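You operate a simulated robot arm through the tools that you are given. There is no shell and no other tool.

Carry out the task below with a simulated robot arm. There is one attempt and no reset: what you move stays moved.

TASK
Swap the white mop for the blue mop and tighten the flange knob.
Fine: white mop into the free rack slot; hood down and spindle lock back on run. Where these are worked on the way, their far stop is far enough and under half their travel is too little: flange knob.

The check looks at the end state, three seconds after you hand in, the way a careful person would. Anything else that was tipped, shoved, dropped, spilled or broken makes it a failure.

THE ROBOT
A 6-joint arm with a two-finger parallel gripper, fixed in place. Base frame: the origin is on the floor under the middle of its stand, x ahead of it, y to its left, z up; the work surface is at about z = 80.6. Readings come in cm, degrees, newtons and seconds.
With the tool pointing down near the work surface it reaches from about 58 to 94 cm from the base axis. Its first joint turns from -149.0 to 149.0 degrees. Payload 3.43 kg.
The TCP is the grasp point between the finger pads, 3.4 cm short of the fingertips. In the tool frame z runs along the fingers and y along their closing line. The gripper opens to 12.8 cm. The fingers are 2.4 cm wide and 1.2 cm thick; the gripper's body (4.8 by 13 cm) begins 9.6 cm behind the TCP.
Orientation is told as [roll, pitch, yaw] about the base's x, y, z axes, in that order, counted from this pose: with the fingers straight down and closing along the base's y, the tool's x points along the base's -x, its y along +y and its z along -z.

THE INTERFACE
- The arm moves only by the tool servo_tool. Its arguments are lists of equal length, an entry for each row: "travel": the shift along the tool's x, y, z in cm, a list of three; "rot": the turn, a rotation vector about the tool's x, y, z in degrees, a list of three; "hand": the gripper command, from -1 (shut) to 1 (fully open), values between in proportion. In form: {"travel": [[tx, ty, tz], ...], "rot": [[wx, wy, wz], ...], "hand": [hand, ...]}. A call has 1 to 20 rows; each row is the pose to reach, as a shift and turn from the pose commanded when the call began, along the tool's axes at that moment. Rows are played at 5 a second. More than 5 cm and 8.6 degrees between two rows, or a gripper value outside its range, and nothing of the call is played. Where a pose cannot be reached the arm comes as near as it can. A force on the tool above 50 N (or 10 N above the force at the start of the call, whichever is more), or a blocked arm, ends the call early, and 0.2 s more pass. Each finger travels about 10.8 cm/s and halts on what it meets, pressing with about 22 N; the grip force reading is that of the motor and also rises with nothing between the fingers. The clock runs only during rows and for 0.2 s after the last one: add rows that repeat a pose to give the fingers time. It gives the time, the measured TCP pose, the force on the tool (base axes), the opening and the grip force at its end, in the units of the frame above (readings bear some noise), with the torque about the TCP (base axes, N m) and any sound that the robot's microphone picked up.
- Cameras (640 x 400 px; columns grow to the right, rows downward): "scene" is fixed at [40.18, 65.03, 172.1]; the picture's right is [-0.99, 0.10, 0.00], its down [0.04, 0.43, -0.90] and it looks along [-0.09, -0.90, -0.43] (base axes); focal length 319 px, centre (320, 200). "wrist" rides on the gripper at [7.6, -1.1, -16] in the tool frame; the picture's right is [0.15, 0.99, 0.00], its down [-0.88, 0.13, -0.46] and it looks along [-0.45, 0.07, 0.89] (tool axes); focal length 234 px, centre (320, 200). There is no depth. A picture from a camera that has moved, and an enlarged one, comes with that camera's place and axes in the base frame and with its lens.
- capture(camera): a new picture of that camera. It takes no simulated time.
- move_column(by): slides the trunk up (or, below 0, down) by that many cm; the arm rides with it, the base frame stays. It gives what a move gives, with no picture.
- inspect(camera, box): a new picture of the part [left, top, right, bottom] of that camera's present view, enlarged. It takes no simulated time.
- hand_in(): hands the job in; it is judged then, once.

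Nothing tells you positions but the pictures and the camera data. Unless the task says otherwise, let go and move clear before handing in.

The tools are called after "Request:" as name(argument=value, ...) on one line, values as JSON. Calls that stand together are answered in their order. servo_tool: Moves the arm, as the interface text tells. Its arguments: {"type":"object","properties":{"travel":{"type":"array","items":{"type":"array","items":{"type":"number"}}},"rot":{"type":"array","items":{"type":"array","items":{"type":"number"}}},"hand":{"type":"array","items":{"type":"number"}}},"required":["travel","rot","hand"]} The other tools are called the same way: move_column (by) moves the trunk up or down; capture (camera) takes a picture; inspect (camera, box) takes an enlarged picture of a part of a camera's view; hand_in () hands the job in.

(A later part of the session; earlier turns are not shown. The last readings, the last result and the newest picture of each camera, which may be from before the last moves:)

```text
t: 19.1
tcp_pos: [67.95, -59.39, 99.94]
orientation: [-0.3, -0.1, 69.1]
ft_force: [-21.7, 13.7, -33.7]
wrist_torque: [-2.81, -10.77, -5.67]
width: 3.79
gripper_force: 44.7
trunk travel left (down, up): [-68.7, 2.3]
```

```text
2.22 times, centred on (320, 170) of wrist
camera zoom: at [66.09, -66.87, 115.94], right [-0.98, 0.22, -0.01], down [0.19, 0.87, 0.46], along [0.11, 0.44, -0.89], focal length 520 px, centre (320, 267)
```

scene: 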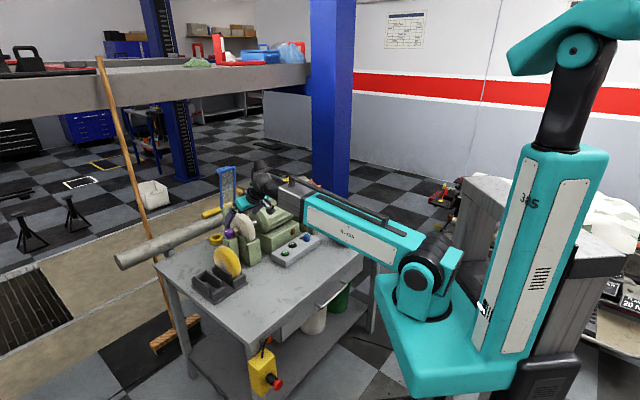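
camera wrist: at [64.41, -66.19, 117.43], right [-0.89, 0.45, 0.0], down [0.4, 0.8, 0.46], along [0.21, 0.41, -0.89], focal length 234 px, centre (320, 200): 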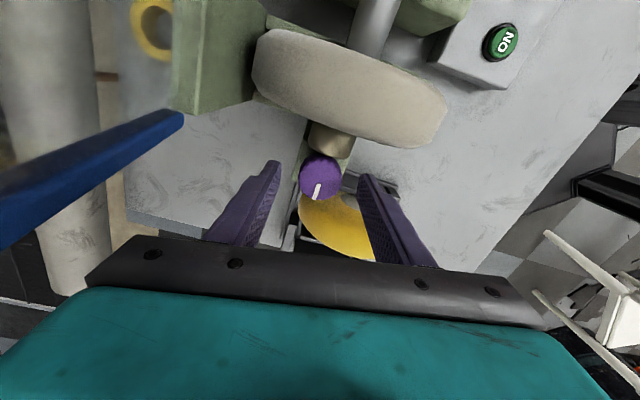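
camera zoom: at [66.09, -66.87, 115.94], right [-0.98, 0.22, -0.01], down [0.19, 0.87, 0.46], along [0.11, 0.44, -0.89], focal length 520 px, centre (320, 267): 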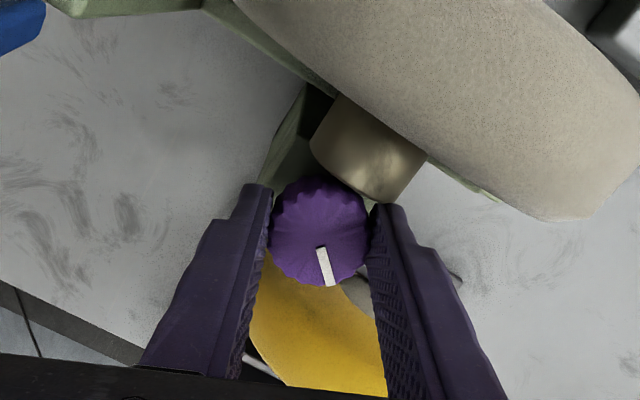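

The forces rose strongly near the end of that turn, so something on the gripper body is probably touching. I'm checking the picture before going on.

Request:
inspect(camera="scene", box=[200, 130, 320, 240])

Request:
capture(camera="wrist")

```text
3.64 times, centred on (260, 185) of scene
camera zoom: at [40.18, 65.03, 172.1], right [-0.99, 0.1, 0.0], down [0.04, 0.43, -0.9], along [-0.09, -0.9, -0.43], focal length 1161 px, centre (538, 254)
```

zoom: 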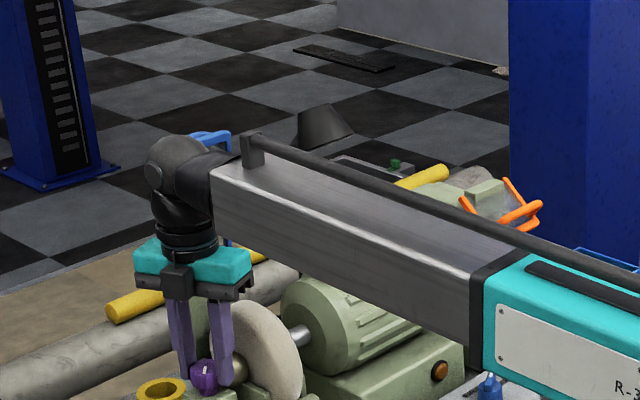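

```text
taken
camera wrist: at [66.09, -66.87, 115.94], right [-0.98, 0.22, -0.01], down [0.19, 0.87, 0.46], along [0.11, 0.44, -0.89], focal length 234 px, centre (320, 200)
```

wrist: 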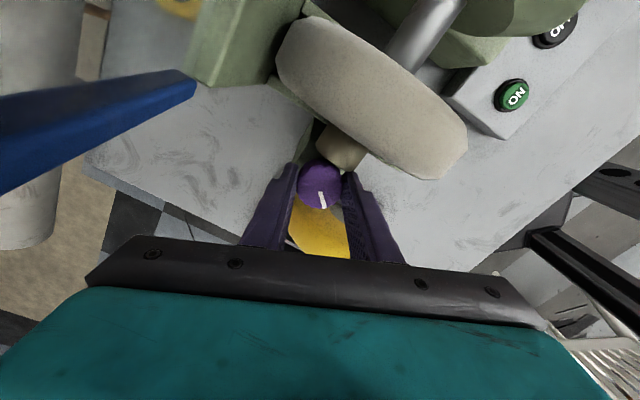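

The inner end of the gripper body has just touched the underside of the forearm. I'll release, turn back, and raise the trunk a bit to gain clearance for the next stroke.

Request:
servo_tool(travel=[[0, 0, 0], [0, 0, 0], [0, 0, 0], [0, 0, 0], [0, 0, 0], [0, 0, 0], [0, 0, 0], [0, 0, 0]], rot=[[0, 0, 0], [0, 0, 0], [0, 0, 8.2], [0, 0, 16.4], [0, 0, 24.6], [0, 0, 32.8], [0, 0, 41], [0, 0, 48]], hand=[0.05, 0.05, 0.05, 0.05, 0.05, 0.05, 0.05, 0.05])

Request:
move_column(by=2.2)

Request:
inspect(camera="wrist", box=[200, 80, 440, 260])

```text
t: 20.9
tcp_pos: [68.03, -59.36, 99.99]
orientation: [-0.1, -0.1, 21.7]
ft_force: [-1.2, -0.8, -0.6]
wrist_torque: [-0.02, 0.02, 0.03]
width: 6.72
gripper_force: 0.1
trunk travel left (down, up): [-68.7, 2.3]
```

```text
t: 21.6
tcp_pos: [67.97, -59.53, 102.08]
orientation: [-0.1, -0.1, 21.8]
ft_force: [-0.5, 0.5, 0.2]
wrist_torque: [0.0, 0.01, 0.0]
width: 6.72
gripper_force: 0.0
trunk travel left (down, up): [-70.9, 0.1]
```

```text
2.22 times, centred on (320, 170) of wrist
camera zoom: at [61.2, -63.28, 118.25], right [-0.5, 0.86, 0.0], down [0.77, 0.45, 0.46], along [0.4, 0.23, -0.89], focal length 520 px, centre (320, 267)
```

zoom: 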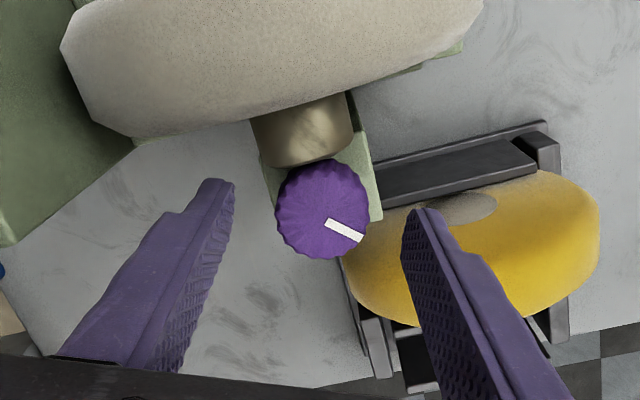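

The knob has turned about 47° so far. I'll do the second stroke.

Request:
servo_tool(travel=[[0, 0, 1.1], [0, 0, 2.2], [0, 0, 2.2], [0, 0, 2.2], [0, 0, 2.2], [0, 0, 2.2], [0, 0, 2.2], [0, 0, 2.2], [0, 0, 2.2], [0, 0, 2.2], [0, 0, 2.2]], rot=[[0, 0, 0], [0, 0, 0], [0, 0, 0], [0, 0, 0], [0, 0, -7], [0, 0, -14], [0, 0, -21], [0, 0, -28], [0, 0, -35], [0, 0, -42], [0, 0, -42]], hand=[0.05, 0.05, -1, -1, -1, -1, -1, -1, -1, -1, -1])

Request:
inspect(camera="wrist", box=[200, 80, 440, 260])

```text
t: 24.0
tcp_pos: [67.9, -59.39, 99.96]
orientation: [-0.1, 0.0, 64.0]
ft_force: [-3.7, 10.1, -8.5]
wrist_torque: [1.15, 0.33, 0.06]
width: 3.73
gripper_force: 45.6
trunk travel left (down, up): [-70.9, 0.1]
```

```text
2.22 times, centred on (320, 170) of wrist
camera zoom: at [65.55, -66.72, 116.02], right [-0.95, 0.3, 0.0], down [0.27, 0.85, 0.46], along [0.14, 0.43, -0.89], focal length 520 px, centre (320, 267)
```

zoom: 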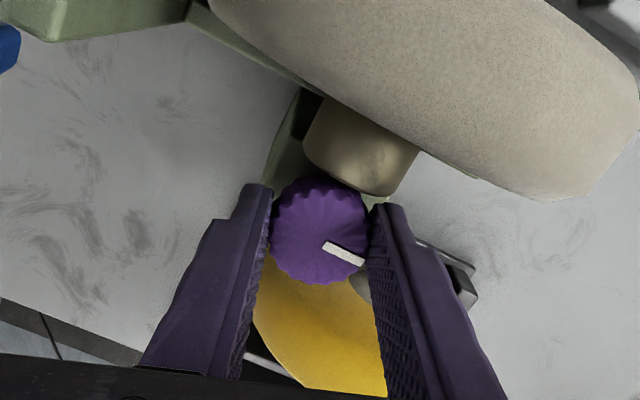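

Both strokes carried the knob without slipping (about 89° in total). I'll ratchet again.

Request:
servo_tool(travel=[[0, 0, 0], [0, 0, 0], [0, 0, 0], [0, 0, 0], [0, 0, 0], [0, 0, 0], [0, 0, 0], [0, 0, 0], [0, 0, 0], [0, 0, 0], [0, 0, 0], [0, 0, 0], [0, 0, 0], [0, 0, 0], [0, 0, 0], [0, 0, 0], [0, 0, 0]], rot=[[0, 0, 0], [0, 0, 0], [0, 0, 8], [0, 0, 16], [0, 0, 24], [0, 0, 32], [0, 0, 40], [0, 0, 44], [0, 0, 44], [0, 0, 44], [0, 0, 37], [0, 0, 30], [0, 0, 23], [0, 0, 16], [0, 0, 9], [0, 0, 2], [0, 0, 0]], hand=[0.05, 0.05, 0.05, 0.05, 0.05, 0.05, 0.05, 0.05, -1, -1, -1, -1, -1, -1, -1, -1, -1])

Request:
inspect(camera="wrist", box=[200, 80, 440, 260])

```text
t: 27.6
tcp_pos: [67.96, -59.49, 100.02]
orientation: [-0.2, 0.1, 63.8]
ft_force: [-2.4, 2.6, -1.7]
wrist_torque: [0.55, 0.6, -0.75]
width: 3.78
gripper_force: 45.0
trunk travel left (down, up): [-70.9, 0.1]
```

```text
2.22 times, centred on (320, 170) of wrist
camera zoom: at [65.48, -66.75, 116.06], right [-0.95, 0.3, 0.0], down [0.27, 0.85, 0.45], along [0.14, 0.43, -0.89], focal length 520 px, centre (320, 267)
```

zoom: 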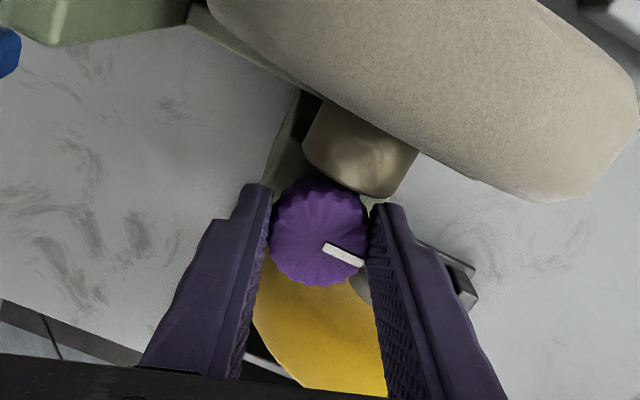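

The mark did not move any further on the third stroke, so the knob is at its far stop after about 90° of loosening. I'll open, rise clear and swing back toward the base side.

Request:
servo_tool(travel=[[0, 0, 0], [0, 0, 0], [0, 0, -4], [0, 0, -8], [0, 0, -12], [0, 0, -15.5], [-1, 3, -16.5], [-2.5, 7.6, -16.5], [-2.5, 7.6, -16.5]], rot=[[0, 0, 0], [0, 0, 0], [0, 0, 0], [0, 0, 0], [0, 0, 0], [0, 0, 0], [0, 0, 0], [0, 0, 0], [0, 0, 0]], hand=[0.05, 0.05, 0.05, 0.05, 0.05, 0.05, 0.05, 0.05, 0.05])

Request:
servo_tool(travel=[[0, 0, 0], [0, 0, 0], [0, 0, 0], [0, 0, 0], [0, 0, 0], [0, 0, 0], [0, 0, 0], [0, 0, 0], [0, 0, 0], [0, 0, 0], [0, 0, 0], [0, 0, 0], [0, 0, 0], [0, 0, 0]], rot=[[0, 0, 8.3], [0, 0, 16.6], [0, 0, 24.9], [0, 0, 33.2], [0, 0, 41.5], [0, 0, 49.8], [0, 0, 58.1], [0, 0, 66.4], [0, 0, 74.7], [0, 0, 83], [0, 0, 91.3], [0, 0, 99.6], [0, 0, 107.9], [0, 0, 108.5]], hand=[0.3, 0.5, 0.7, 0.9, 1, 1, 1, 1, 1, 1, 1, 1, 1, 1])

Request:
capture(camera="wrist")

Request:
capture(camera="scene")

```text
t: 28.6
tcp_pos: [67.35, -58.93, 106.64]
orientation: [0.6, -0.5, 63.3]
ft_force: [-4.9, 6.7, 3.5]
wrist_torque: [-1.52, -0.77, -0.57]
width: 6.71
gripper_force: 0.2
trunk travel left (down, up): [-70.9, 0.1]
stopped in row 5: the force on the tool passed its limit at 72 N (the readings are from after the stop); the commanded pose is now the measured one
```

```text
t: 30.0
tcp_pos: [68.81, -57.69, 106.25]
orientation: [1.2, -0.8, 15.9]
ft_force: [16.4, 12.1, -4.3]
wrist_torque: [-1.19, 1.45, 1.5]
width: 12.77
gripper_force: 0.2
trunk travel left (down, up): [-70.9, 0.1]
stopped in row 7: the force on the tool passed its limit at 56 N (the readings are from after the stop); the commanded pose is now the measured one
```

```text
taken
camera wrist: at [61.69, -61.32, 122.21], right [-0.41, 0.91, 0.02], down [0.81, 0.36, 0.47], along [0.42, 0.21, -0.88], focal length 234 px, centre (320, 200)
```

wrist: 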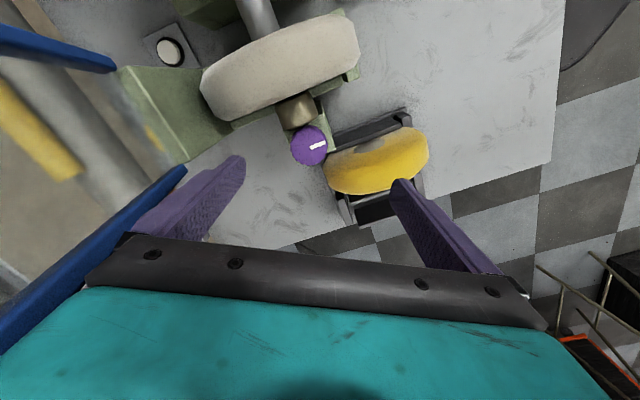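

```text
taken
```

scene: 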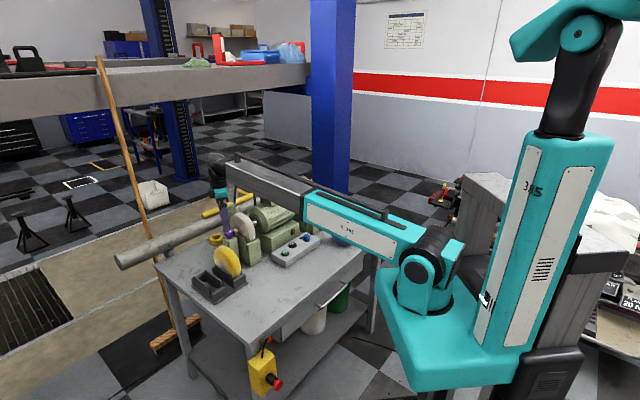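

My mistake for chaining moves: the rise was cut short and the gripper body then touched the hood post. I'll back straight away from the hood toward the base side and check that the hood hasn't moved.

Request:
servo_tool(travel=[[0.6, 1.1, 0], [1.2, 2.2, 0], [2.4, 4.3, 0], [2.4, 4.3, 0]], rot=[[0, 0, 0], [0, 0, 0], [0, 0, 0], [0, 0, 0]], hand=[1, 1, 1, 1])

Request:
inspect(camera="scene", box=[195, 140, 295, 250])

Request:
capture(camera="wrist")

```text
t: 31.0
tcp_pos: [64.74, -54.64, 106.45]
orientation: [1.1, -0.6, 15.2]
ft_force: [0.3, -0.6, 0.7]
wrist_torque: [0.0, -0.02, -0.02]
width: 12.81
gripper_force: 0.1
trunk travel left (down, up): [-70.9, 0.1]
```

```text
3.64 times, centred on (245, 195) of scene
camera zoom: at [40.18, 65.03, 172.1], right [-0.99, 0.1, 0.0], down [0.04, 0.43, -0.9], along [-0.09, -0.9, -0.43], focal length 1161 px, centre (593, 218)
```

zoom: 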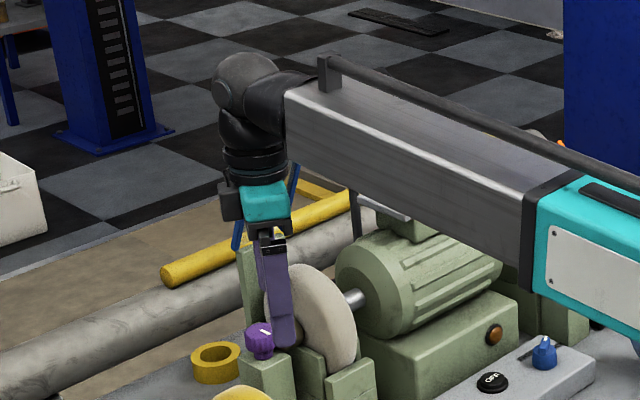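

```text
taken
camera wrist: at [57.64, -58.1, 122.42], right [-0.4, 0.92, 0.02], down [0.81, 0.35, 0.47], along [0.42, 0.2, -0.89], focal length 234 px, centre (320, 200)
```

wrist: 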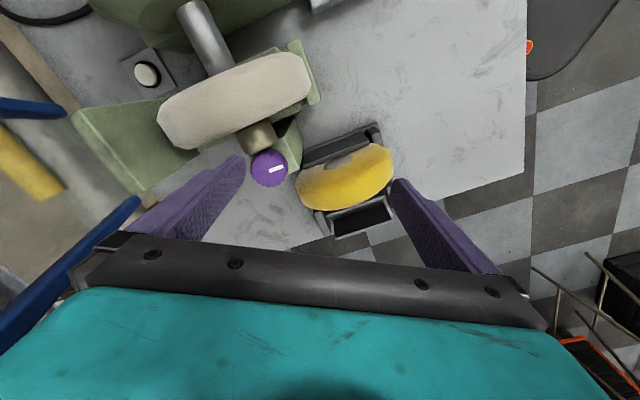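

The hood looks as if it may have shifted toward the mop. I'll draw back and turn to get a clear view of it.

Request:
servo_tool(travel=[[1, 1.8, 0], [2, 3.6, 0], [3, 5.4, 0], [4.2, 7.3, -1], [4.2, 7.3, -1], [4.2, 7.3, -1], [4.2, 7.3, -1], [4.2, 7.3, -1]], rot=[[0, 0, 0], [0, 0, 7], [0, 0, 15], [0, 0, 23], [0, 0, 31], [0, 0, 39], [0, 0, 47], [0, 0, 55]], hand=[1, 1, 1, 1, 1, 1, 1, 1])

Request:
capture(camera="wrist")

Request:
inspect(camera="scene", box=[195, 140, 295, 250])

```text
t: 32.8
tcp_pos: [59.06, -48.69, 107.58]
orientation: [1.0, 0.5, -39.8]
ft_force: [-0.2, 0.9, 0.8]
wrist_torque: [0.02, 0.03, -0.04]
width: 12.8
gripper_force: 0.0
trunk travel left (down, up): [-70.9, 0.1]
```

```text
taken
camera wrist: at [52.28, -45.03, 123.65], right [0.52, 0.85, 0.02], down [0.76, -0.47, 0.45], along [0.39, -0.22, -0.89], focal length 234 px, centre (320, 200)
```

wrist: 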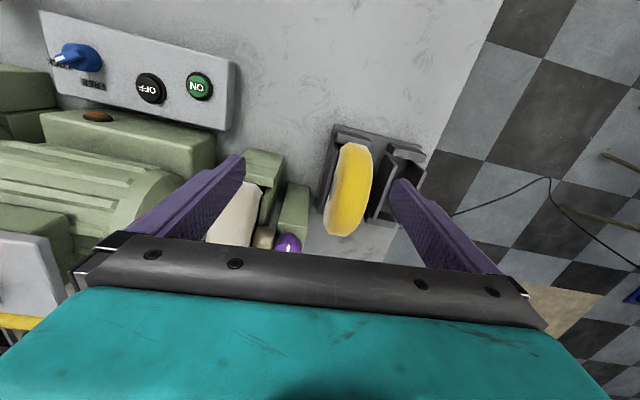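

```text
3.64 times, centred on (245, 195) of scene
camera zoom: at [40.18, 65.03, 172.1], right [-0.99, 0.1, 0.0], down [0.04, 0.43, -0.9], along [-0.09, -0.9, -0.43], focal length 1161 px, centre (593, 218)
```

zoom: 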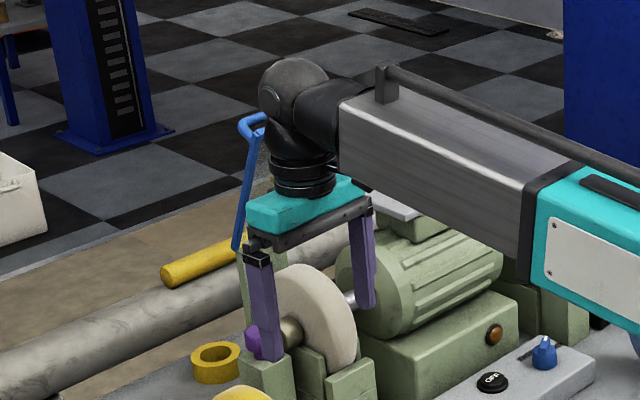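

The hood now leans a little further over the mop but holds still. I'll approach the white mop's rim from the base side with a 30° tilt so the gripper stays away from the hood.

Request:
servo_tool(travel=[[0, 0, -1.8], [0, -0.5, -3.6], [-1, -2.5, -3.6], [-2.5, -5.5, -3.6], [-4.45, -8.5, -3.6], [-4.45, -8.5, -3.6]], rot=[[0.3, -6, 0.8], [0.8, -12, 1.6], [1.2, -18, 2.5], [1.7, -24, 3.4], [2.2, -30.5, 4.3], [2.2, -30.5, 4.3]], hand=[0.7, 0.5, 0.3, 0.05, 0.05, 0.05])

Request:
capture(camera="wrist")

Request:
inspect(camera="scene", box=[195, 140, 295, 250])

```text
t: 34.2
tcp_pos: [56.95, -58.35, 111.04]
orientation: [0.0, -30.1, -44.4]
ft_force: [0.9, 0.2, -0.2]
wrist_torque: [-0.01, 0.02, -0.02]
width: 6.7
gripper_force: 0.2
trunk travel left (down, up): [-70.9, 0.1]
```

```text
taken
camera wrist: at [45.77, -49.05, 121.11], right [0.6, 0.8, -0.07], down [0.47, -0.28, 0.84], along [0.64, -0.54, -0.54], focal length 234 px, centre (320, 200)
```

wrist: 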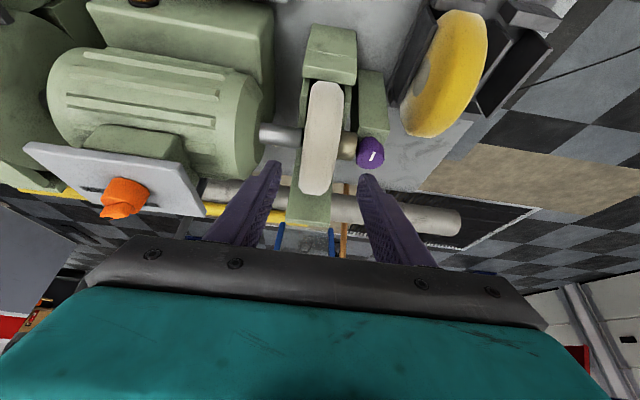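

```text
3.64 times, centred on (245, 195) of scene
camera zoom: at [40.18, 65.03, 172.1], right [-0.99, 0.1, 0.0], down [0.04, 0.43, -0.9], along [-0.09, -0.9, -0.43], focal length 1161 px, centre (593, 218)
```

zoom: 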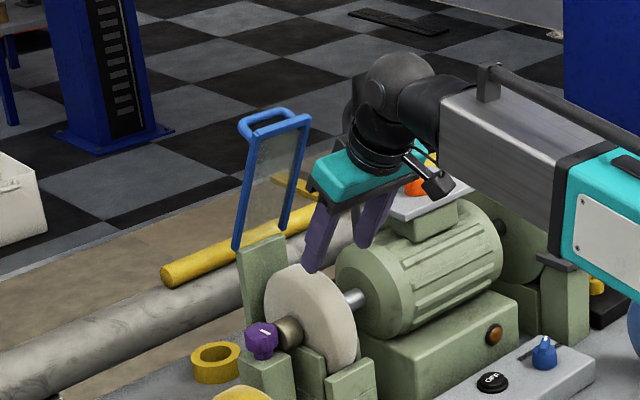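

Request:
inspect(camera="wrist", box=[230, 20, 410, 220])

Request:
inspect(camera="scene", box=[215, 195, 265, 255])

```text
2.00 times, centred on (320, 120) of wrist
camera zoom: at [45.77, -49.05, 121.11], right [0.6, 0.8, -0.07], down [0.47, -0.28, 0.84], along [0.64, -0.54, -0.54], focal length 468 px, centre (320, 360)
```

zoom: 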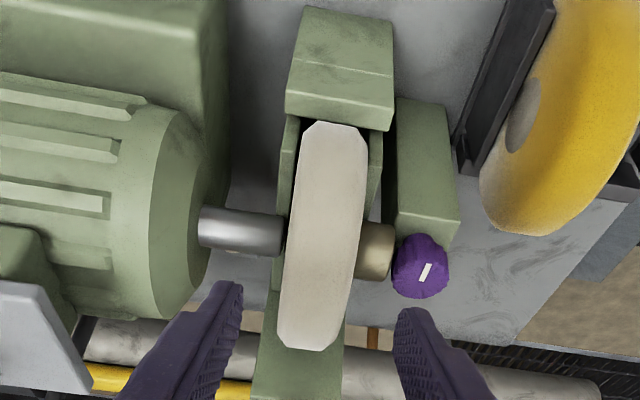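

```text
6.67 times, centred on (240, 225) of scene
camera zoom: at [40.18, 65.03, 172.1], right [-0.99, 0.1, 0.0], down [0.04, 0.43, -0.9], along [-0.09, -0.9, -0.43], focal length 2128 px, centre (853, 33)
```

zoom: 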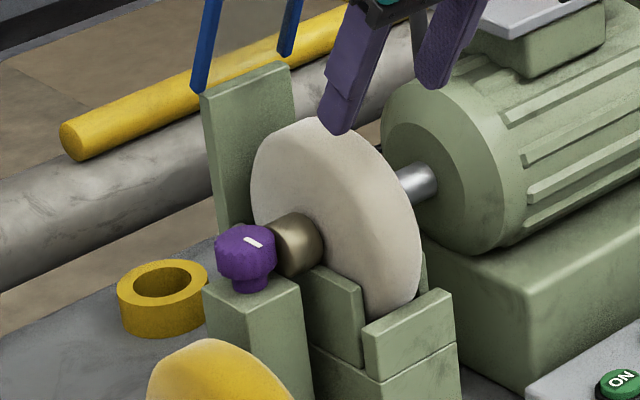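

The mop rim is centred between the fingers. I'll advance along the tool axis about 9.8 cm and stop before gripping.

Request:
servo_tool(travel=[[0, 0, 2.5], [0, 0, 5], [0, 0, 7.5], [0, 0, 8.7], [0, 0, 9.8], [0, 0, 9.8]], rot=[[0, 0, 0], [0, 0, 0], [0, 0, 0], [0, 0, 0], [0, 0, 0], [0, 0, 0]], hand=[0.05, 0.05, 0.05, 0.05, 0.05, 0.05])

Request:
inspect(camera="wrist", box=[200, 20, 440, 220])

Request:
inspect(camera="scene", box=[205, 170, 275, 255])

```text
t: 35.6
tcp_pos: [60.43, -61.75, 102.41]
orientation: [-0.1, -30.1, -44.4]
ft_force: [-0.5, 0.3, 0.8]
wrist_torque: [0.04, -0.02, -0.02]
width: 6.72
gripper_force: 0.1
trunk travel left (down, up): [-70.9, 0.1]
```

```text
2.00 times, centred on (320, 120) of wrist
camera zoom: at [49.18, -52.34, 112.58], right [0.6, 0.8, -0.07], down [0.47, -0.28, 0.83], along [0.64, -0.54, -0.55], focal length 468 px, centre (320, 360)
```

zoom: 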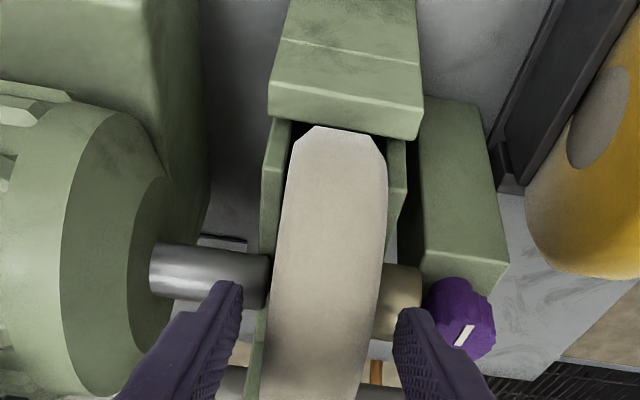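

```text
4.71 times, centred on (240, 212) of scene
camera zoom: at [40.18, 65.03, 172.1], right [-0.99, 0.1, 0.0], down [0.04, 0.43, -0.9], along [-0.09, -0.9, -0.43], focal length 1502 px, centre (696, 141)
```

zoom: 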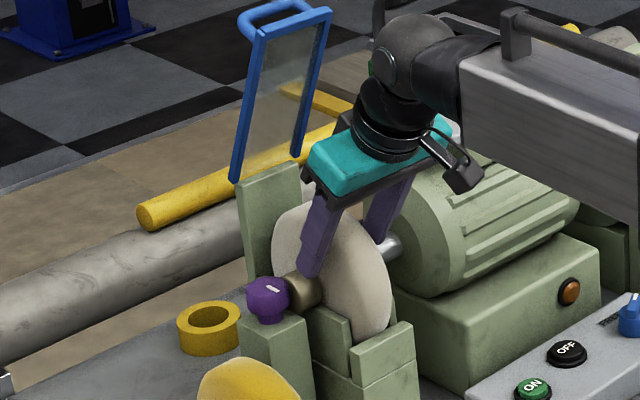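

Request:
servo_tool(travel=[[0, 0, 0], [0, 0, 0], [0, 0, 0]], rot=[[0, 0, 0], [0, 0, 0], [0, 0, 0]], hand=[-1, -1, -1])

Request:
inspect(camera="wrist", box=[200, 20, 440, 220])

```text
t: 36.4
tcp_pos: [60.45, -61.6, 102.38]
orientation: [-0.2, -29.9, -44.4]
ft_force: [-1.4, -2.2, 0.8]
wrist_torque: [-0.22, 0.07, -0.33]
width: 3.99
gripper_force: 22.0
trunk travel left (down, up): [-70.9, 0.1]
```

```text
2.00 times, centred on (320, 120) of wrist
camera zoom: at [49.16, -52.36, 112.59], right [0.6, 0.8, -0.07], down [0.47, -0.28, 0.83], along [0.64, -0.54, -0.55], focal length 468 px, centre (320, 360)
```

zoom: 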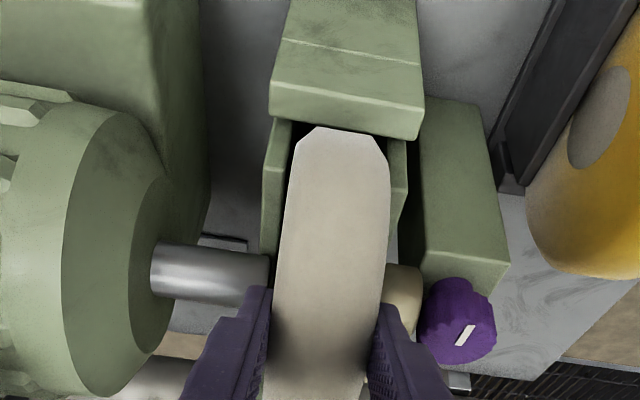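

I have the mop at 4.0 cm thick. Now a gentle test lift straight up.

Request:
servo_tool(travel=[[-0.25, 0, -0.43], [-0.5, 0, -0.87], [-0.75, 0, -1.3], [-0.75, 0, -1.3]], rot=[[0, 0, 0], [0, 0, 0], [0, 0, 0], [0, 0, 0]], hand=[-1, -1, -1, -1])

Request:
inspect(camera="wrist", box=[200, 20, 440, 220])

Request:
inspect(camera="scene", box=[205, 170, 275, 255])

```text
t: 37.4
tcp_pos: [60.37, -61.5, 103.93]
orientation: [0.0, -29.9, -44.4]
ft_force: [0.3, -0.2, -1.7]
wrist_torque: [0.05, 0.08, -0.02]
width: 3.96
gripper_force: 22.4
trunk travel left (down, up): [-70.9, 0.1]
```

```text
2.00 times, centred on (320, 120) of wrist
camera zoom: at [49.17, -52.29, 114.12], right [0.6, 0.8, -0.07], down [0.47, -0.28, 0.83], along [0.64, -0.54, -0.55], focal length 468 px, centre (320, 360)
```

zoom: 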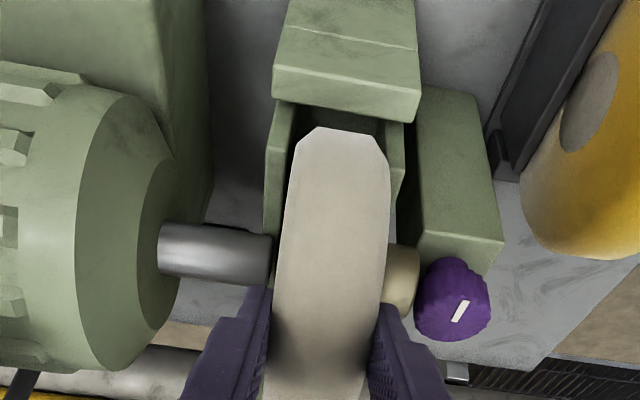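

```text
4.71 times, centred on (240, 212) of scene
camera zoom: at [40.18, 65.03, 172.1], right [-0.99, 0.1, 0.0], down [0.04, 0.43, -0.9], along [-0.09, -0.9, -0.43], focal length 1502 px, centre (696, 141)
```

zoom: 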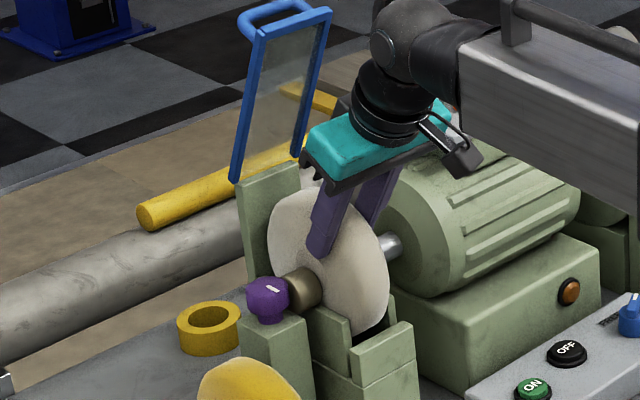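

The mop comes up freely. Before carrying it over I'll zoom on the rack from the scene camera to find the free slot.

Request:
inspect(camera="scene", box=[180, 235, 260, 310])

Request:
inspect(camera="wrist", box=[380, 0, 580, 140])

```text
5.33 times, centred on (220, 272) of scene
camera zoom: at [40.18, 65.03, 172.1], right [-0.99, 0.1, 0.0], down [0.04, 0.43, -0.9], along [-0.09, -0.9, -0.43], focal length 1702 px, centre (853, -187)
```

zoom: 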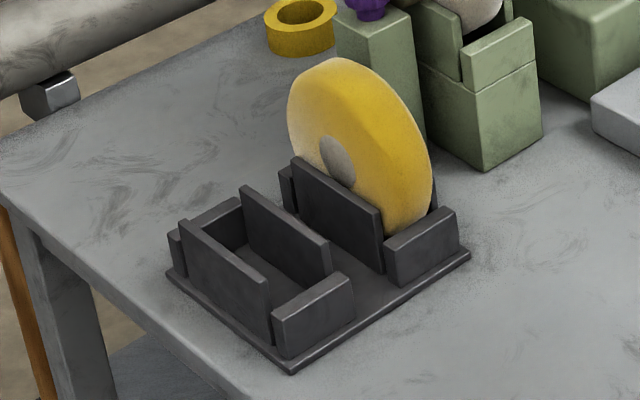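

```text
2.86 times, centred on (480, 70) of wrist
camera zoom: at [49.17, -52.29, 114.12], right [0.6, 0.8, -0.07], down [0.47, -0.28, 0.83], along [0.64, -0.54, -0.55], focal length 669 px, centre (-137, 571)
```

zoom: 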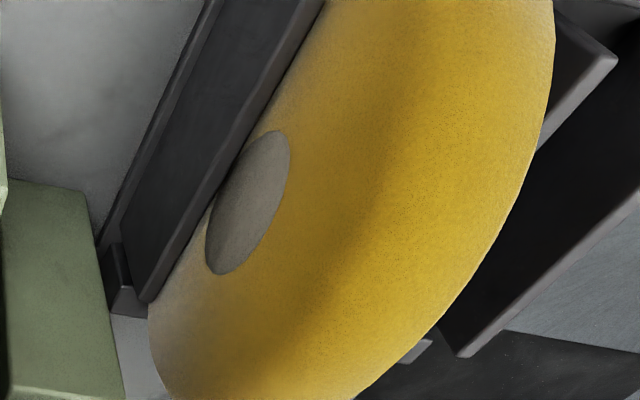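

The free slot is the outer one, centred around (74.7, -43.2). I'll lift the mop clear of the cradle and knob while easing it toward the base side, away from the hood.

Request:
servo_tool(travel=[[-0.75, 0, -1.3], [-1.5, 0, -2.6], [-2.5, 0, -4.33], [-2.0, 0, -6.2], [-1.3, 0, -8.4], [-0.7, 0, -10.5], [-0.04, 0, -12.68], [-0.04, 0, -12.68]], rot=[[0, 0, 0], [0, 0, 0], [0, 0, 0], [0, 0, 0], [0, 0, 0], [0, 0, 0], [0, 0, 0], [0, 0, 0]], hand=[-1, -1, -1, -1, -1, -1, -1, -1])

Request:
capture(camera="wrist")

Request:
inspect(camera="scene", box=[195, 130, 295, 250])

```text
t: 39.2
tcp_pos: [56.0, -57.25, 114.94]
orientation: [0.1, -30.0, -44.4]
ft_force: [-0.5, 0.6, -1.9]
wrist_torque: [0.03, 0.06, -0.01]
width: 3.96
gripper_force: 22.0
trunk travel left (down, up): [-70.9, 0.1]
```

```text
taken
camera wrist: at [44.77, -47.99, 124.92], right [0.6, 0.8, -0.07], down [0.47, -0.28, 0.83], along [0.64, -0.54, -0.55], focal length 234 px, centre (320, 200)
```

wrist: 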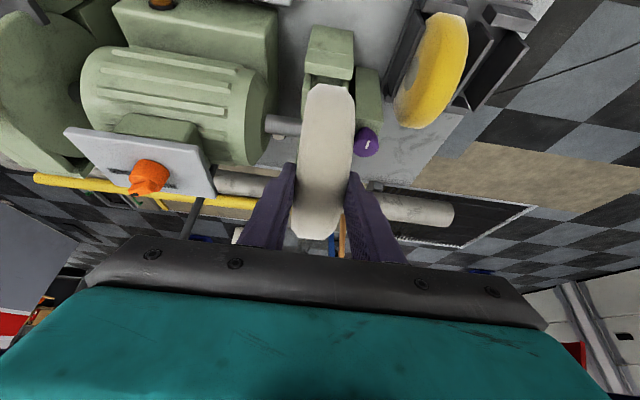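

```text
3.33 times, centred on (245, 190) of scene
camera zoom: at [40.18, 65.03, 172.1], right [-0.99, 0.1, 0.0], down [0.04, 0.43, -0.9], along [-0.09, -0.9, -0.43], focal length 1064 px, centre (570, 233)
```

zoom: 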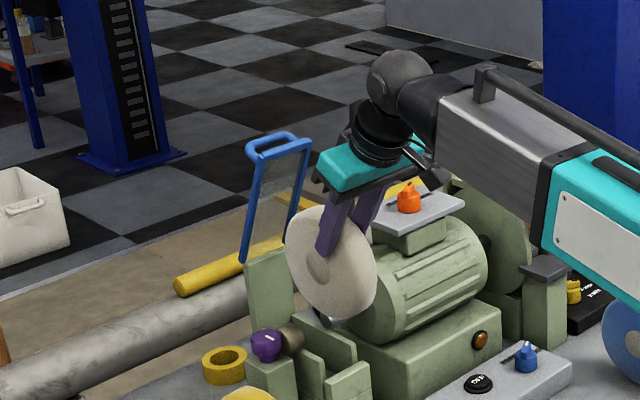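

The mop is out and held firmly. Next I'll carry it along the axis direction to above the rack.

Request:
servo_tool(travel=[[0, 3, 0], [0, 6.5, 0], [0, 10, 0], [0, 13.5, 0], [0, 17, 0], [0, 20.5, 0], [0, 22.9, 0], [0, 22.9, 0]], rot=[[0, 0, 0], [0, 0, 0], [0, 0, 0], [0, 0, 0], [0, 0, 0], [0, 0, 0], [0, 0, 0], [0, 0, 0]], hand=[-1, -1, -1, -1, -1, -1, -1, -1])

Request:
capture(camera="wrist")

Request:
inspect(camera="scene", box=[160, 180, 280, 310])

```text
t: 41.0
tcp_pos: [72.24, -41.01, 115.15]
orientation: [0.0, -29.9, -44.4]
ft_force: [0.3, 0.1, -2.1]
wrist_torque: [0.07, 0.05, 0.0]
width: 3.95
gripper_force: 22.2
trunk travel left (down, up): [-70.9, 0.1]
```

```text
taken
camera wrist: at [60.91, -31.72, 125.23], right [0.6, 0.8, -0.07], down [0.47, -0.28, 0.83], along [0.64, -0.54, -0.55], focal length 234 px, centre (320, 200)
```

wrist: 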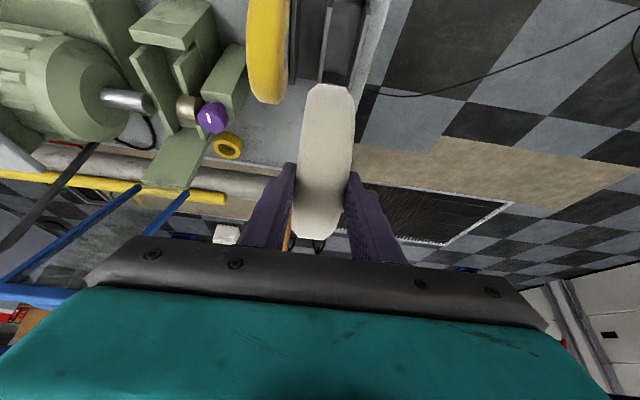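

```text
3.08 times, centred on (220, 245) of scene
camera zoom: at [40.18, 65.03, 172.1], right [-0.99, 0.1, 0.0], down [0.04, 0.43, -0.9], along [-0.09, -0.9, -0.43], focal length 982 px, centre (628, 62)
```

zoom: 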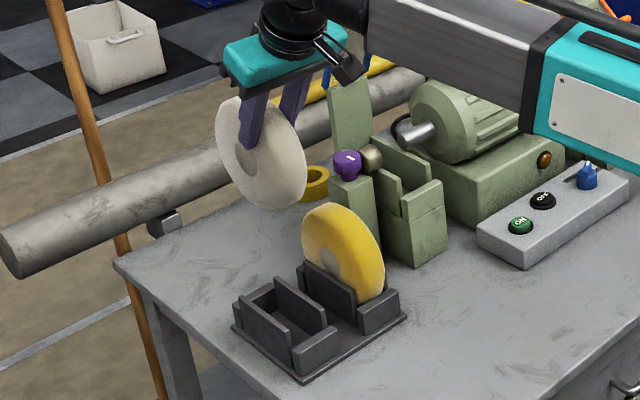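

Request:
inspect(camera="wrist", box=[240, 0, 400, 110])

Request:
inspect(camera="scene", box=[190, 205, 270, 305])

```text
3.64 times, centred on (320, 55) of wrist
camera zoom: at [60.91, -31.72, 125.23], right [0.6, 0.8, -0.07], down [0.47, -0.28, 0.83], along [0.64, -0.54, -0.55], focal length 852 px, centre (320, 727)
```

zoom: 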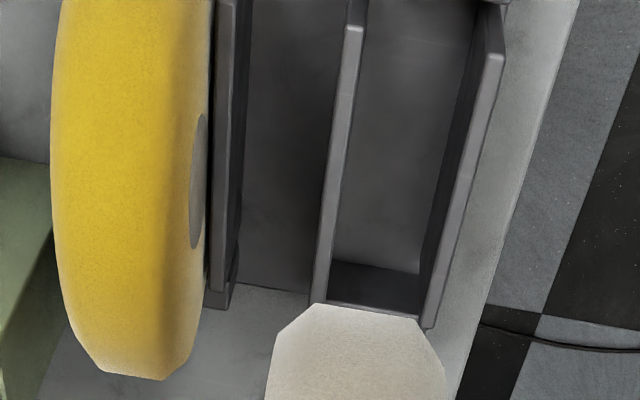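

```text
4.00 times, centred on (230, 255) of scene
camera zoom: at [40.18, 65.03, 172.1], right [-0.99, 0.1, 0.0], down [0.04, 0.43, -0.9], along [-0.09, -0.9, -0.43], focal length 1277 px, centre (680, -20)
```

zoom: 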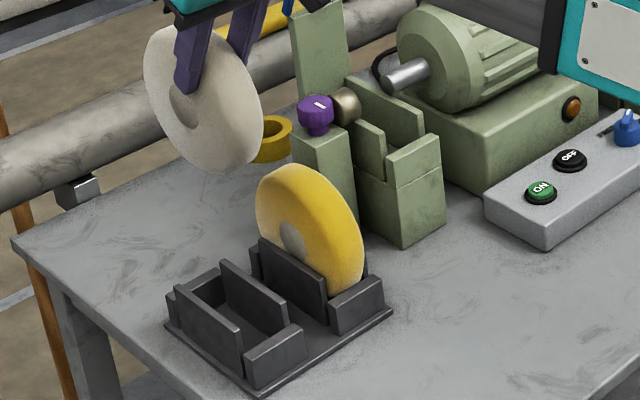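

The slot walls show clearly in the wrist view: the slot centre is about 1.5 cm further along the axis than the mop. I'll shift over and descend to just above the walls, then re-check.

Request:
servo_tool(travel=[[0.1, 1.5, 0], [1.5, 1.5, 2.4], [3, 1.5, 4.8], [4.5, 1.5, 7.2], [5.6, 1.5, 9], [6.1, 1.5, 9.8], [6.1, 1.5, 9.8]], rot=[[0, 0, 0], [0, 0, 0], [0, 0, 0], [0, 0, 0], [0, 0, 0], [0, 0, 0], [0, 0, 0]], hand=[-1, -1, -1, -1, -1, -1, -1])

Request:
inspect(camera="wrist", box=[240, 0, 400, 110])

Request:
inspect(camera="scene", box=[190, 205, 270, 305])

```text
t: 42.6
tcp_pos: [72.89, -39.4, 103.33]
orientation: [0.0, -30.0, -44.4]
ft_force: [0.1, 0.7, -2.5]
wrist_torque: [0.01, 0.09, 0.02]
width: 3.95
gripper_force: 21.9
trunk travel left (down, up): [-70.9, 0.1]
```

```text
3.64 times, centred on (320, 55) of wrist
camera zoom: at [61.61, -30.08, 113.48], right [0.6, 0.8, -0.07], down [0.47, -0.28, 0.83], along [0.64, -0.54, -0.55], focal length 852 px, centre (320, 727)
```

zoom: 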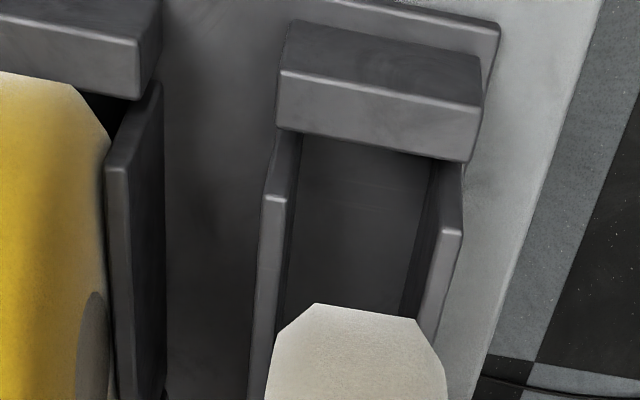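

```text
4.00 times, centred on (230, 255) of scene
camera zoom: at [40.18, 65.03, 172.1], right [-0.99, 0.1, 0.0], down [0.04, 0.43, -0.9], along [-0.09, -0.9, -0.43], focal length 1277 px, centre (680, -20)
```

zoom: 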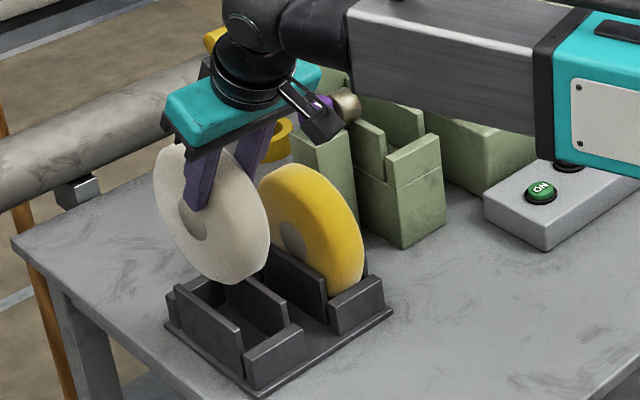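

The mop is centred over the slot both ways (within a couple of millimetres). I'll lower it slowly into the slot.

Request:
servo_tool(travel=[[0.5, 0, 0.87], [1, 0, 1.73], [1.5, 0, 2.6], [2, 0, 3.46], [2.5, 0, 4.33], [2.75, 0, 4.76], [3, 0, 5.2], [3, 0, 5.2]], rot=[[0, 0, 0], [0, 0, 0], [0, 0, 0], [0, 0, 0], [0, 0, 0], [0, 0, 0], [0, 0, 0], [0, 0, 0]], hand=[-1, -1, -1, -1, -1, -1, -1, -1])

Request:
inspect(camera="wrist", box=[240, 0, 400, 110])

Request:
inspect(camera="scene", box=[190, 205, 270, 305])

```text
t: 44.4
tcp_pos: [72.81, -39.45, 97.34]
orientation: [0.0, -30.0, -44.5]
ft_force: [-0.2, -0.8, -3.1]
wrist_torque: [0.05, 0.05, 0.01]
width: 3.98
gripper_force: 22.6
trunk travel left (down, up): [-70.9, 0.1]
```

```text
3.64 times, centred on (320, 55) of wrist
camera zoom: at [61.52, -30.16, 107.55], right [0.6, 0.8, -0.07], down [0.47, -0.28, 0.83], along [0.64, -0.54, -0.55], focal length 852 px, centre (320, 727)
```

zoom: 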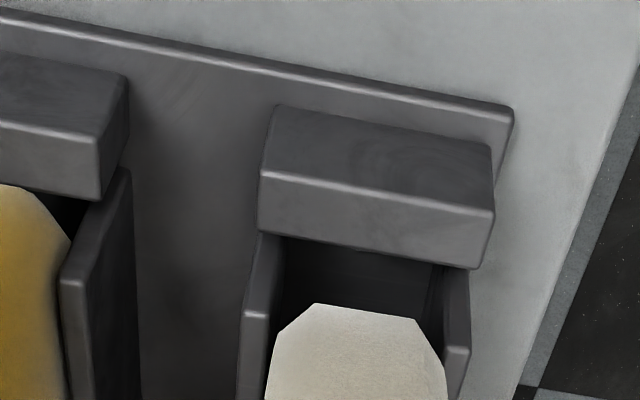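

```text
4.00 times, centred on (230, 255) of scene
camera zoom: at [40.18, 65.03, 172.1], right [-0.99, 0.1, 0.0], down [0.04, 0.43, -0.9], along [-0.09, -0.9, -0.43], focal length 1277 px, centre (680, -20)
```

zoom: 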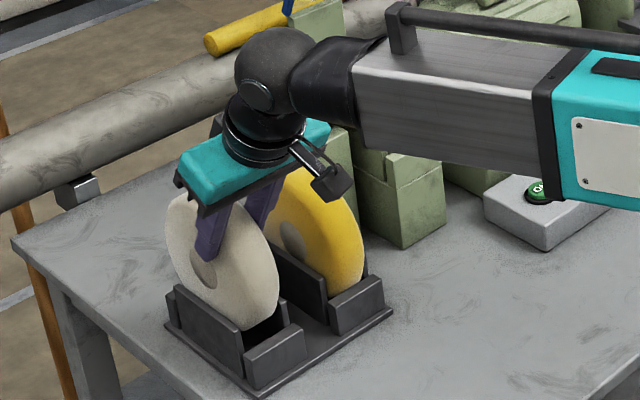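

It's sliding in without contact. I'll keep lowering in small steps until it seats.

Request:
servo_tool(travel=[[0.2, 0, 0.35], [0.4, 0, 0.7], [0.6, 0, 1.04], [0.75, 0, 1.3], [0.85, 0, 1.47], [0.95, 0, 1.65], [1.05, 0, 1.82]], rot=[[0, 0, 0], [0, 0, 0], [0, 0, 0], [0, 0, 0], [0, 0, 0], [0, 0, 0], [0, 0, 0]], hand=[-1, -1, -1, -1, -1, -1, -1])

Request:
inspect(camera="wrist", box=[240, 0, 400, 110])

Request:
inspect(camera="scene", box=[190, 205, 270, 305])

```text
t: 46.0
tcp_pos: [72.77, -39.43, 95.19]
orientation: [0.0, -29.8, -44.4]
ft_force: [1.0, -0.4, -3.0]
wrist_torque: [0.08, 0.03, 0.02]
width: 3.97
gripper_force: 22.2
trunk travel left (down, up): [-70.9, 0.1]
```

```text
3.64 times, centred on (320, 55) of wrist
camera zoom: at [61.49, -30.14, 105.41], right [0.6, 0.8, -0.07], down [0.47, -0.28, 0.83], along [0.64, -0.54, -0.55], focal length 852 px, centre (320, 727)
```

zoom: 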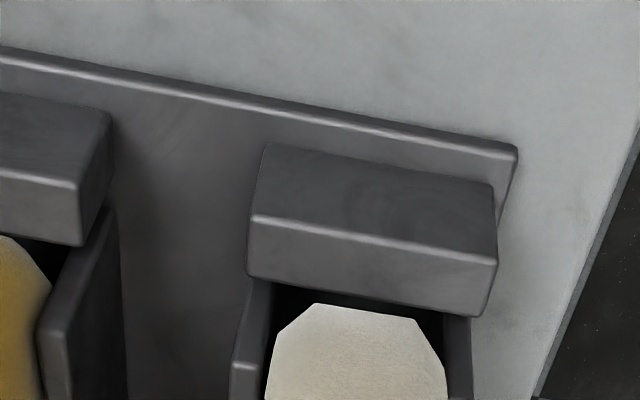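

```text
4.00 times, centred on (230, 255) of scene
camera zoom: at [40.18, 65.03, 172.1], right [-0.99, 0.1, 0.0], down [0.04, 0.43, -0.9], along [-0.09, -0.9, -0.43], focal length 1277 px, centre (680, -20)
```

zoom: 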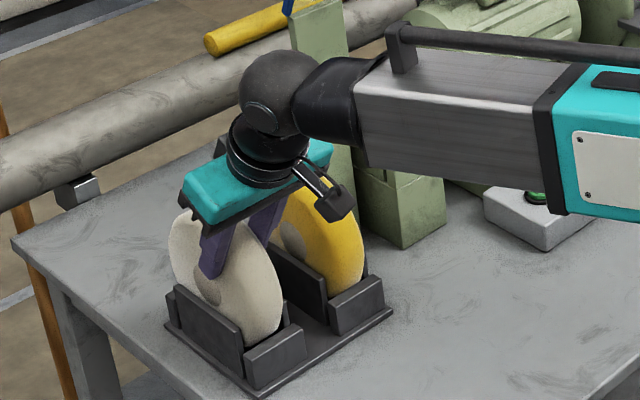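

Request:
servo_tool(travel=[[0.1, 0, 0.17], [0.2, 0, 0.35], [0.3, 0, 0.52], [0.35, 0, 0.61]], rot=[[0, 0, 0], [0, 0, 0], [0, 0, 0], [0, 0, 0]], hand=[-1, -1, -1, -1])

Request:
inspect(camera="scene", box=[190, 225, 260, 305])

```text
t: 47.0
tcp_pos: [72.73, -39.46, 94.92]
orientation: [0.0, -30.2, -44.4]
ft_force: [-4.9, 3.2, 17.0]
wrist_torque: [0.18, 0.15, -0.33]
width: 3.96
gripper_force: 22.3
trunk travel left (down, up): [-70.9, 0.1]
```

```text
5.00 times, centred on (225, 265) of scene
camera zoom: at [40.18, 65.03, 172.1], right [-0.99, 0.1, 0.0], down [0.04, 0.43, -0.9], along [-0.09, -0.9, -0.43], focal length 1596 px, centre (795, -125)
```

zoom: 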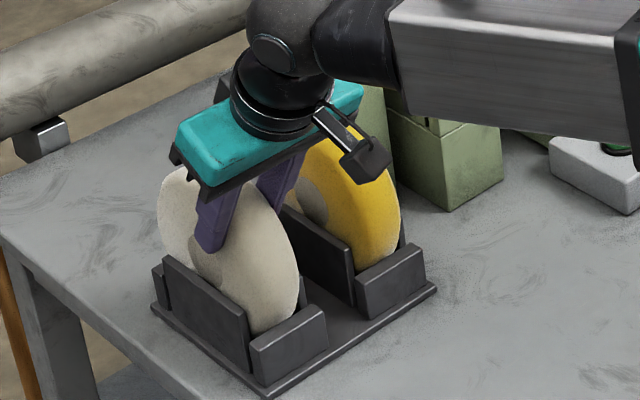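

The mop is seated (about 17 N upward contact). I'll open the fingers and draw back along the tool axis.

Request:
servo_tool(travel=[[0, 0, 0], [0, 0, 0], [0, 0, 0], [0, 0, -2], [0, 0, -5], [0, 0, -9], [0, 0, -13], [0, 0, -13]], rot=[[0, 0, 0], [0, 0, 0], [0, 0, 0], [0, 0, 0], [0, 0, 0], [0, 0, 0], [0, 0, 0], [0, 0, 0]], hand=[-0.15, 0.05, 0.05, 0.05, 0.05, 0.05, 0.05, 0.05])

Request:
inspect(camera="scene", box=[190, 205, 270, 305])

Request:
capture(camera="wrist")

```text
t: 48.8
tcp_pos: [68.26, -34.69, 106.0]
orientation: [-0.2, -29.9, -44.4]
ft_force: [0.5, -0.3, 0.5]
wrist_torque: [0.04, 0.01, -0.02]
width: 6.74
gripper_force: 0.1
trunk travel left (down, up): [-70.9, 0.1]
```

```text
4.00 times, centred on (230, 255) of scene
camera zoom: at [40.18, 65.03, 172.1], right [-0.99, 0.1, 0.0], down [0.04, 0.43, -0.9], along [-0.09, -0.9, -0.43], focal length 1277 px, centre (680, -20)
```

zoom: 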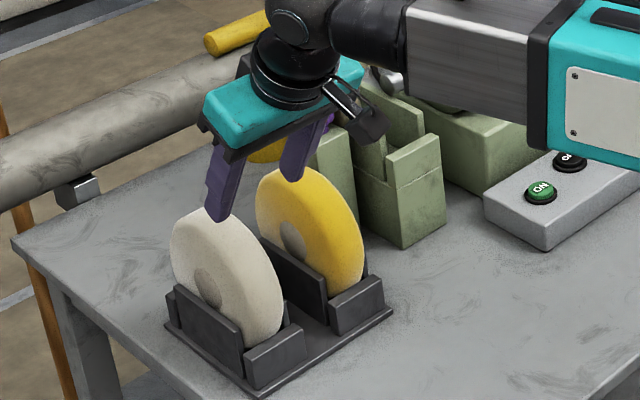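

```text
taken
camera wrist: at [56.99, -25.4, 116.1], right [0.6, 0.8, -0.07], down [0.47, -0.28, 0.83], along [0.64, -0.54, -0.55], focal length 234 px, centre (320, 200)
```

wrist: 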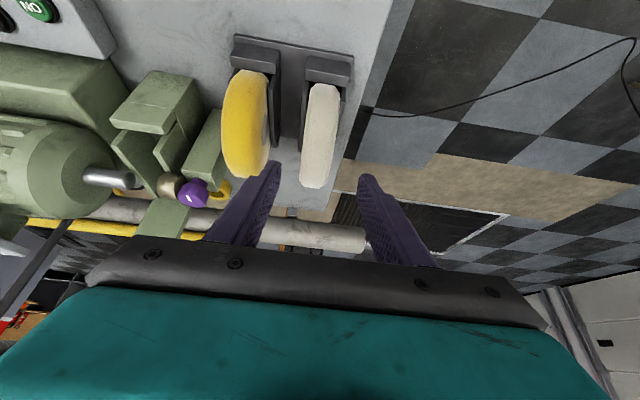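

The white mop stands properly in the free slot. Next is the blue mop near (14.5, -72.5); I'll travel around over the control-panel side, keeping high and clear of the hood.

Request:
servo_tool(travel=[[-1.5, -3.8, -2.3], [-3, -7.6, -4.6], [-4.5, -11.4, -6.9], [-6, -15.3, -9.2], [-6, -19.7, -9.6], [-5.9, -24.1, -9.9], [-5.8, -28.5, -10.2], [-5.73, -32.9, -10.55], [-5.73, -32.9, -10.55]], rot=[[0, 0, 0], [0, 0, 0], [0, 0, 0], [0, 0, 0], [0, 0, 0], [0, 0, 0], [0, 0, 0], [0, 0, 0], [0, 0, 0]], hand=[0.05, 0.05, 0.05, 0.05, 0.05, 0.05, 0.05, 0.05, 0.05])

Request:
capture(camera="wrist")

Request:
capture(camera="scene")

```text
t: 50.8
tcp_pos: [44.83, -58.13, 117.8]
orientation: [0.0, -29.8, -44.3]
ft_force: [-0.5, -0.2, -0.7]
wrist_torque: [0.01, 0.02, -0.01]
width: 6.72
gripper_force: 0.0
trunk travel left (down, up): [-70.9, 0.1]
```

```text
taken
camera wrist: at [33.59, -48.73, 127.97], right [0.6, 0.8, -0.07], down [0.47, -0.28, 0.83], along [0.64, -0.54, -0.55], focal length 234 px, centre (320, 200)
```

wrist: 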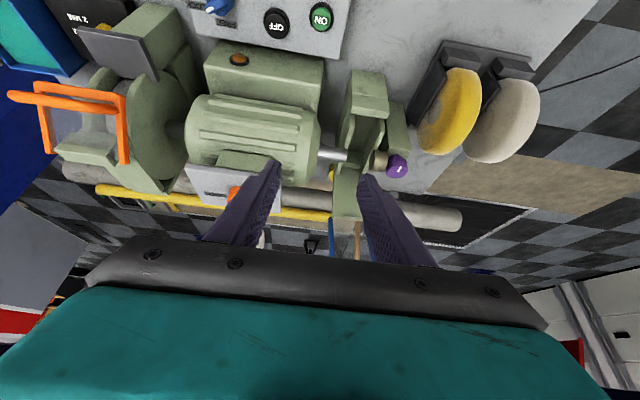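

```text
taken
```

scene: 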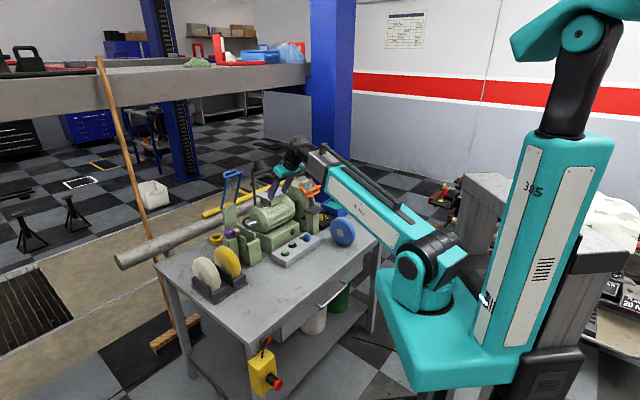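

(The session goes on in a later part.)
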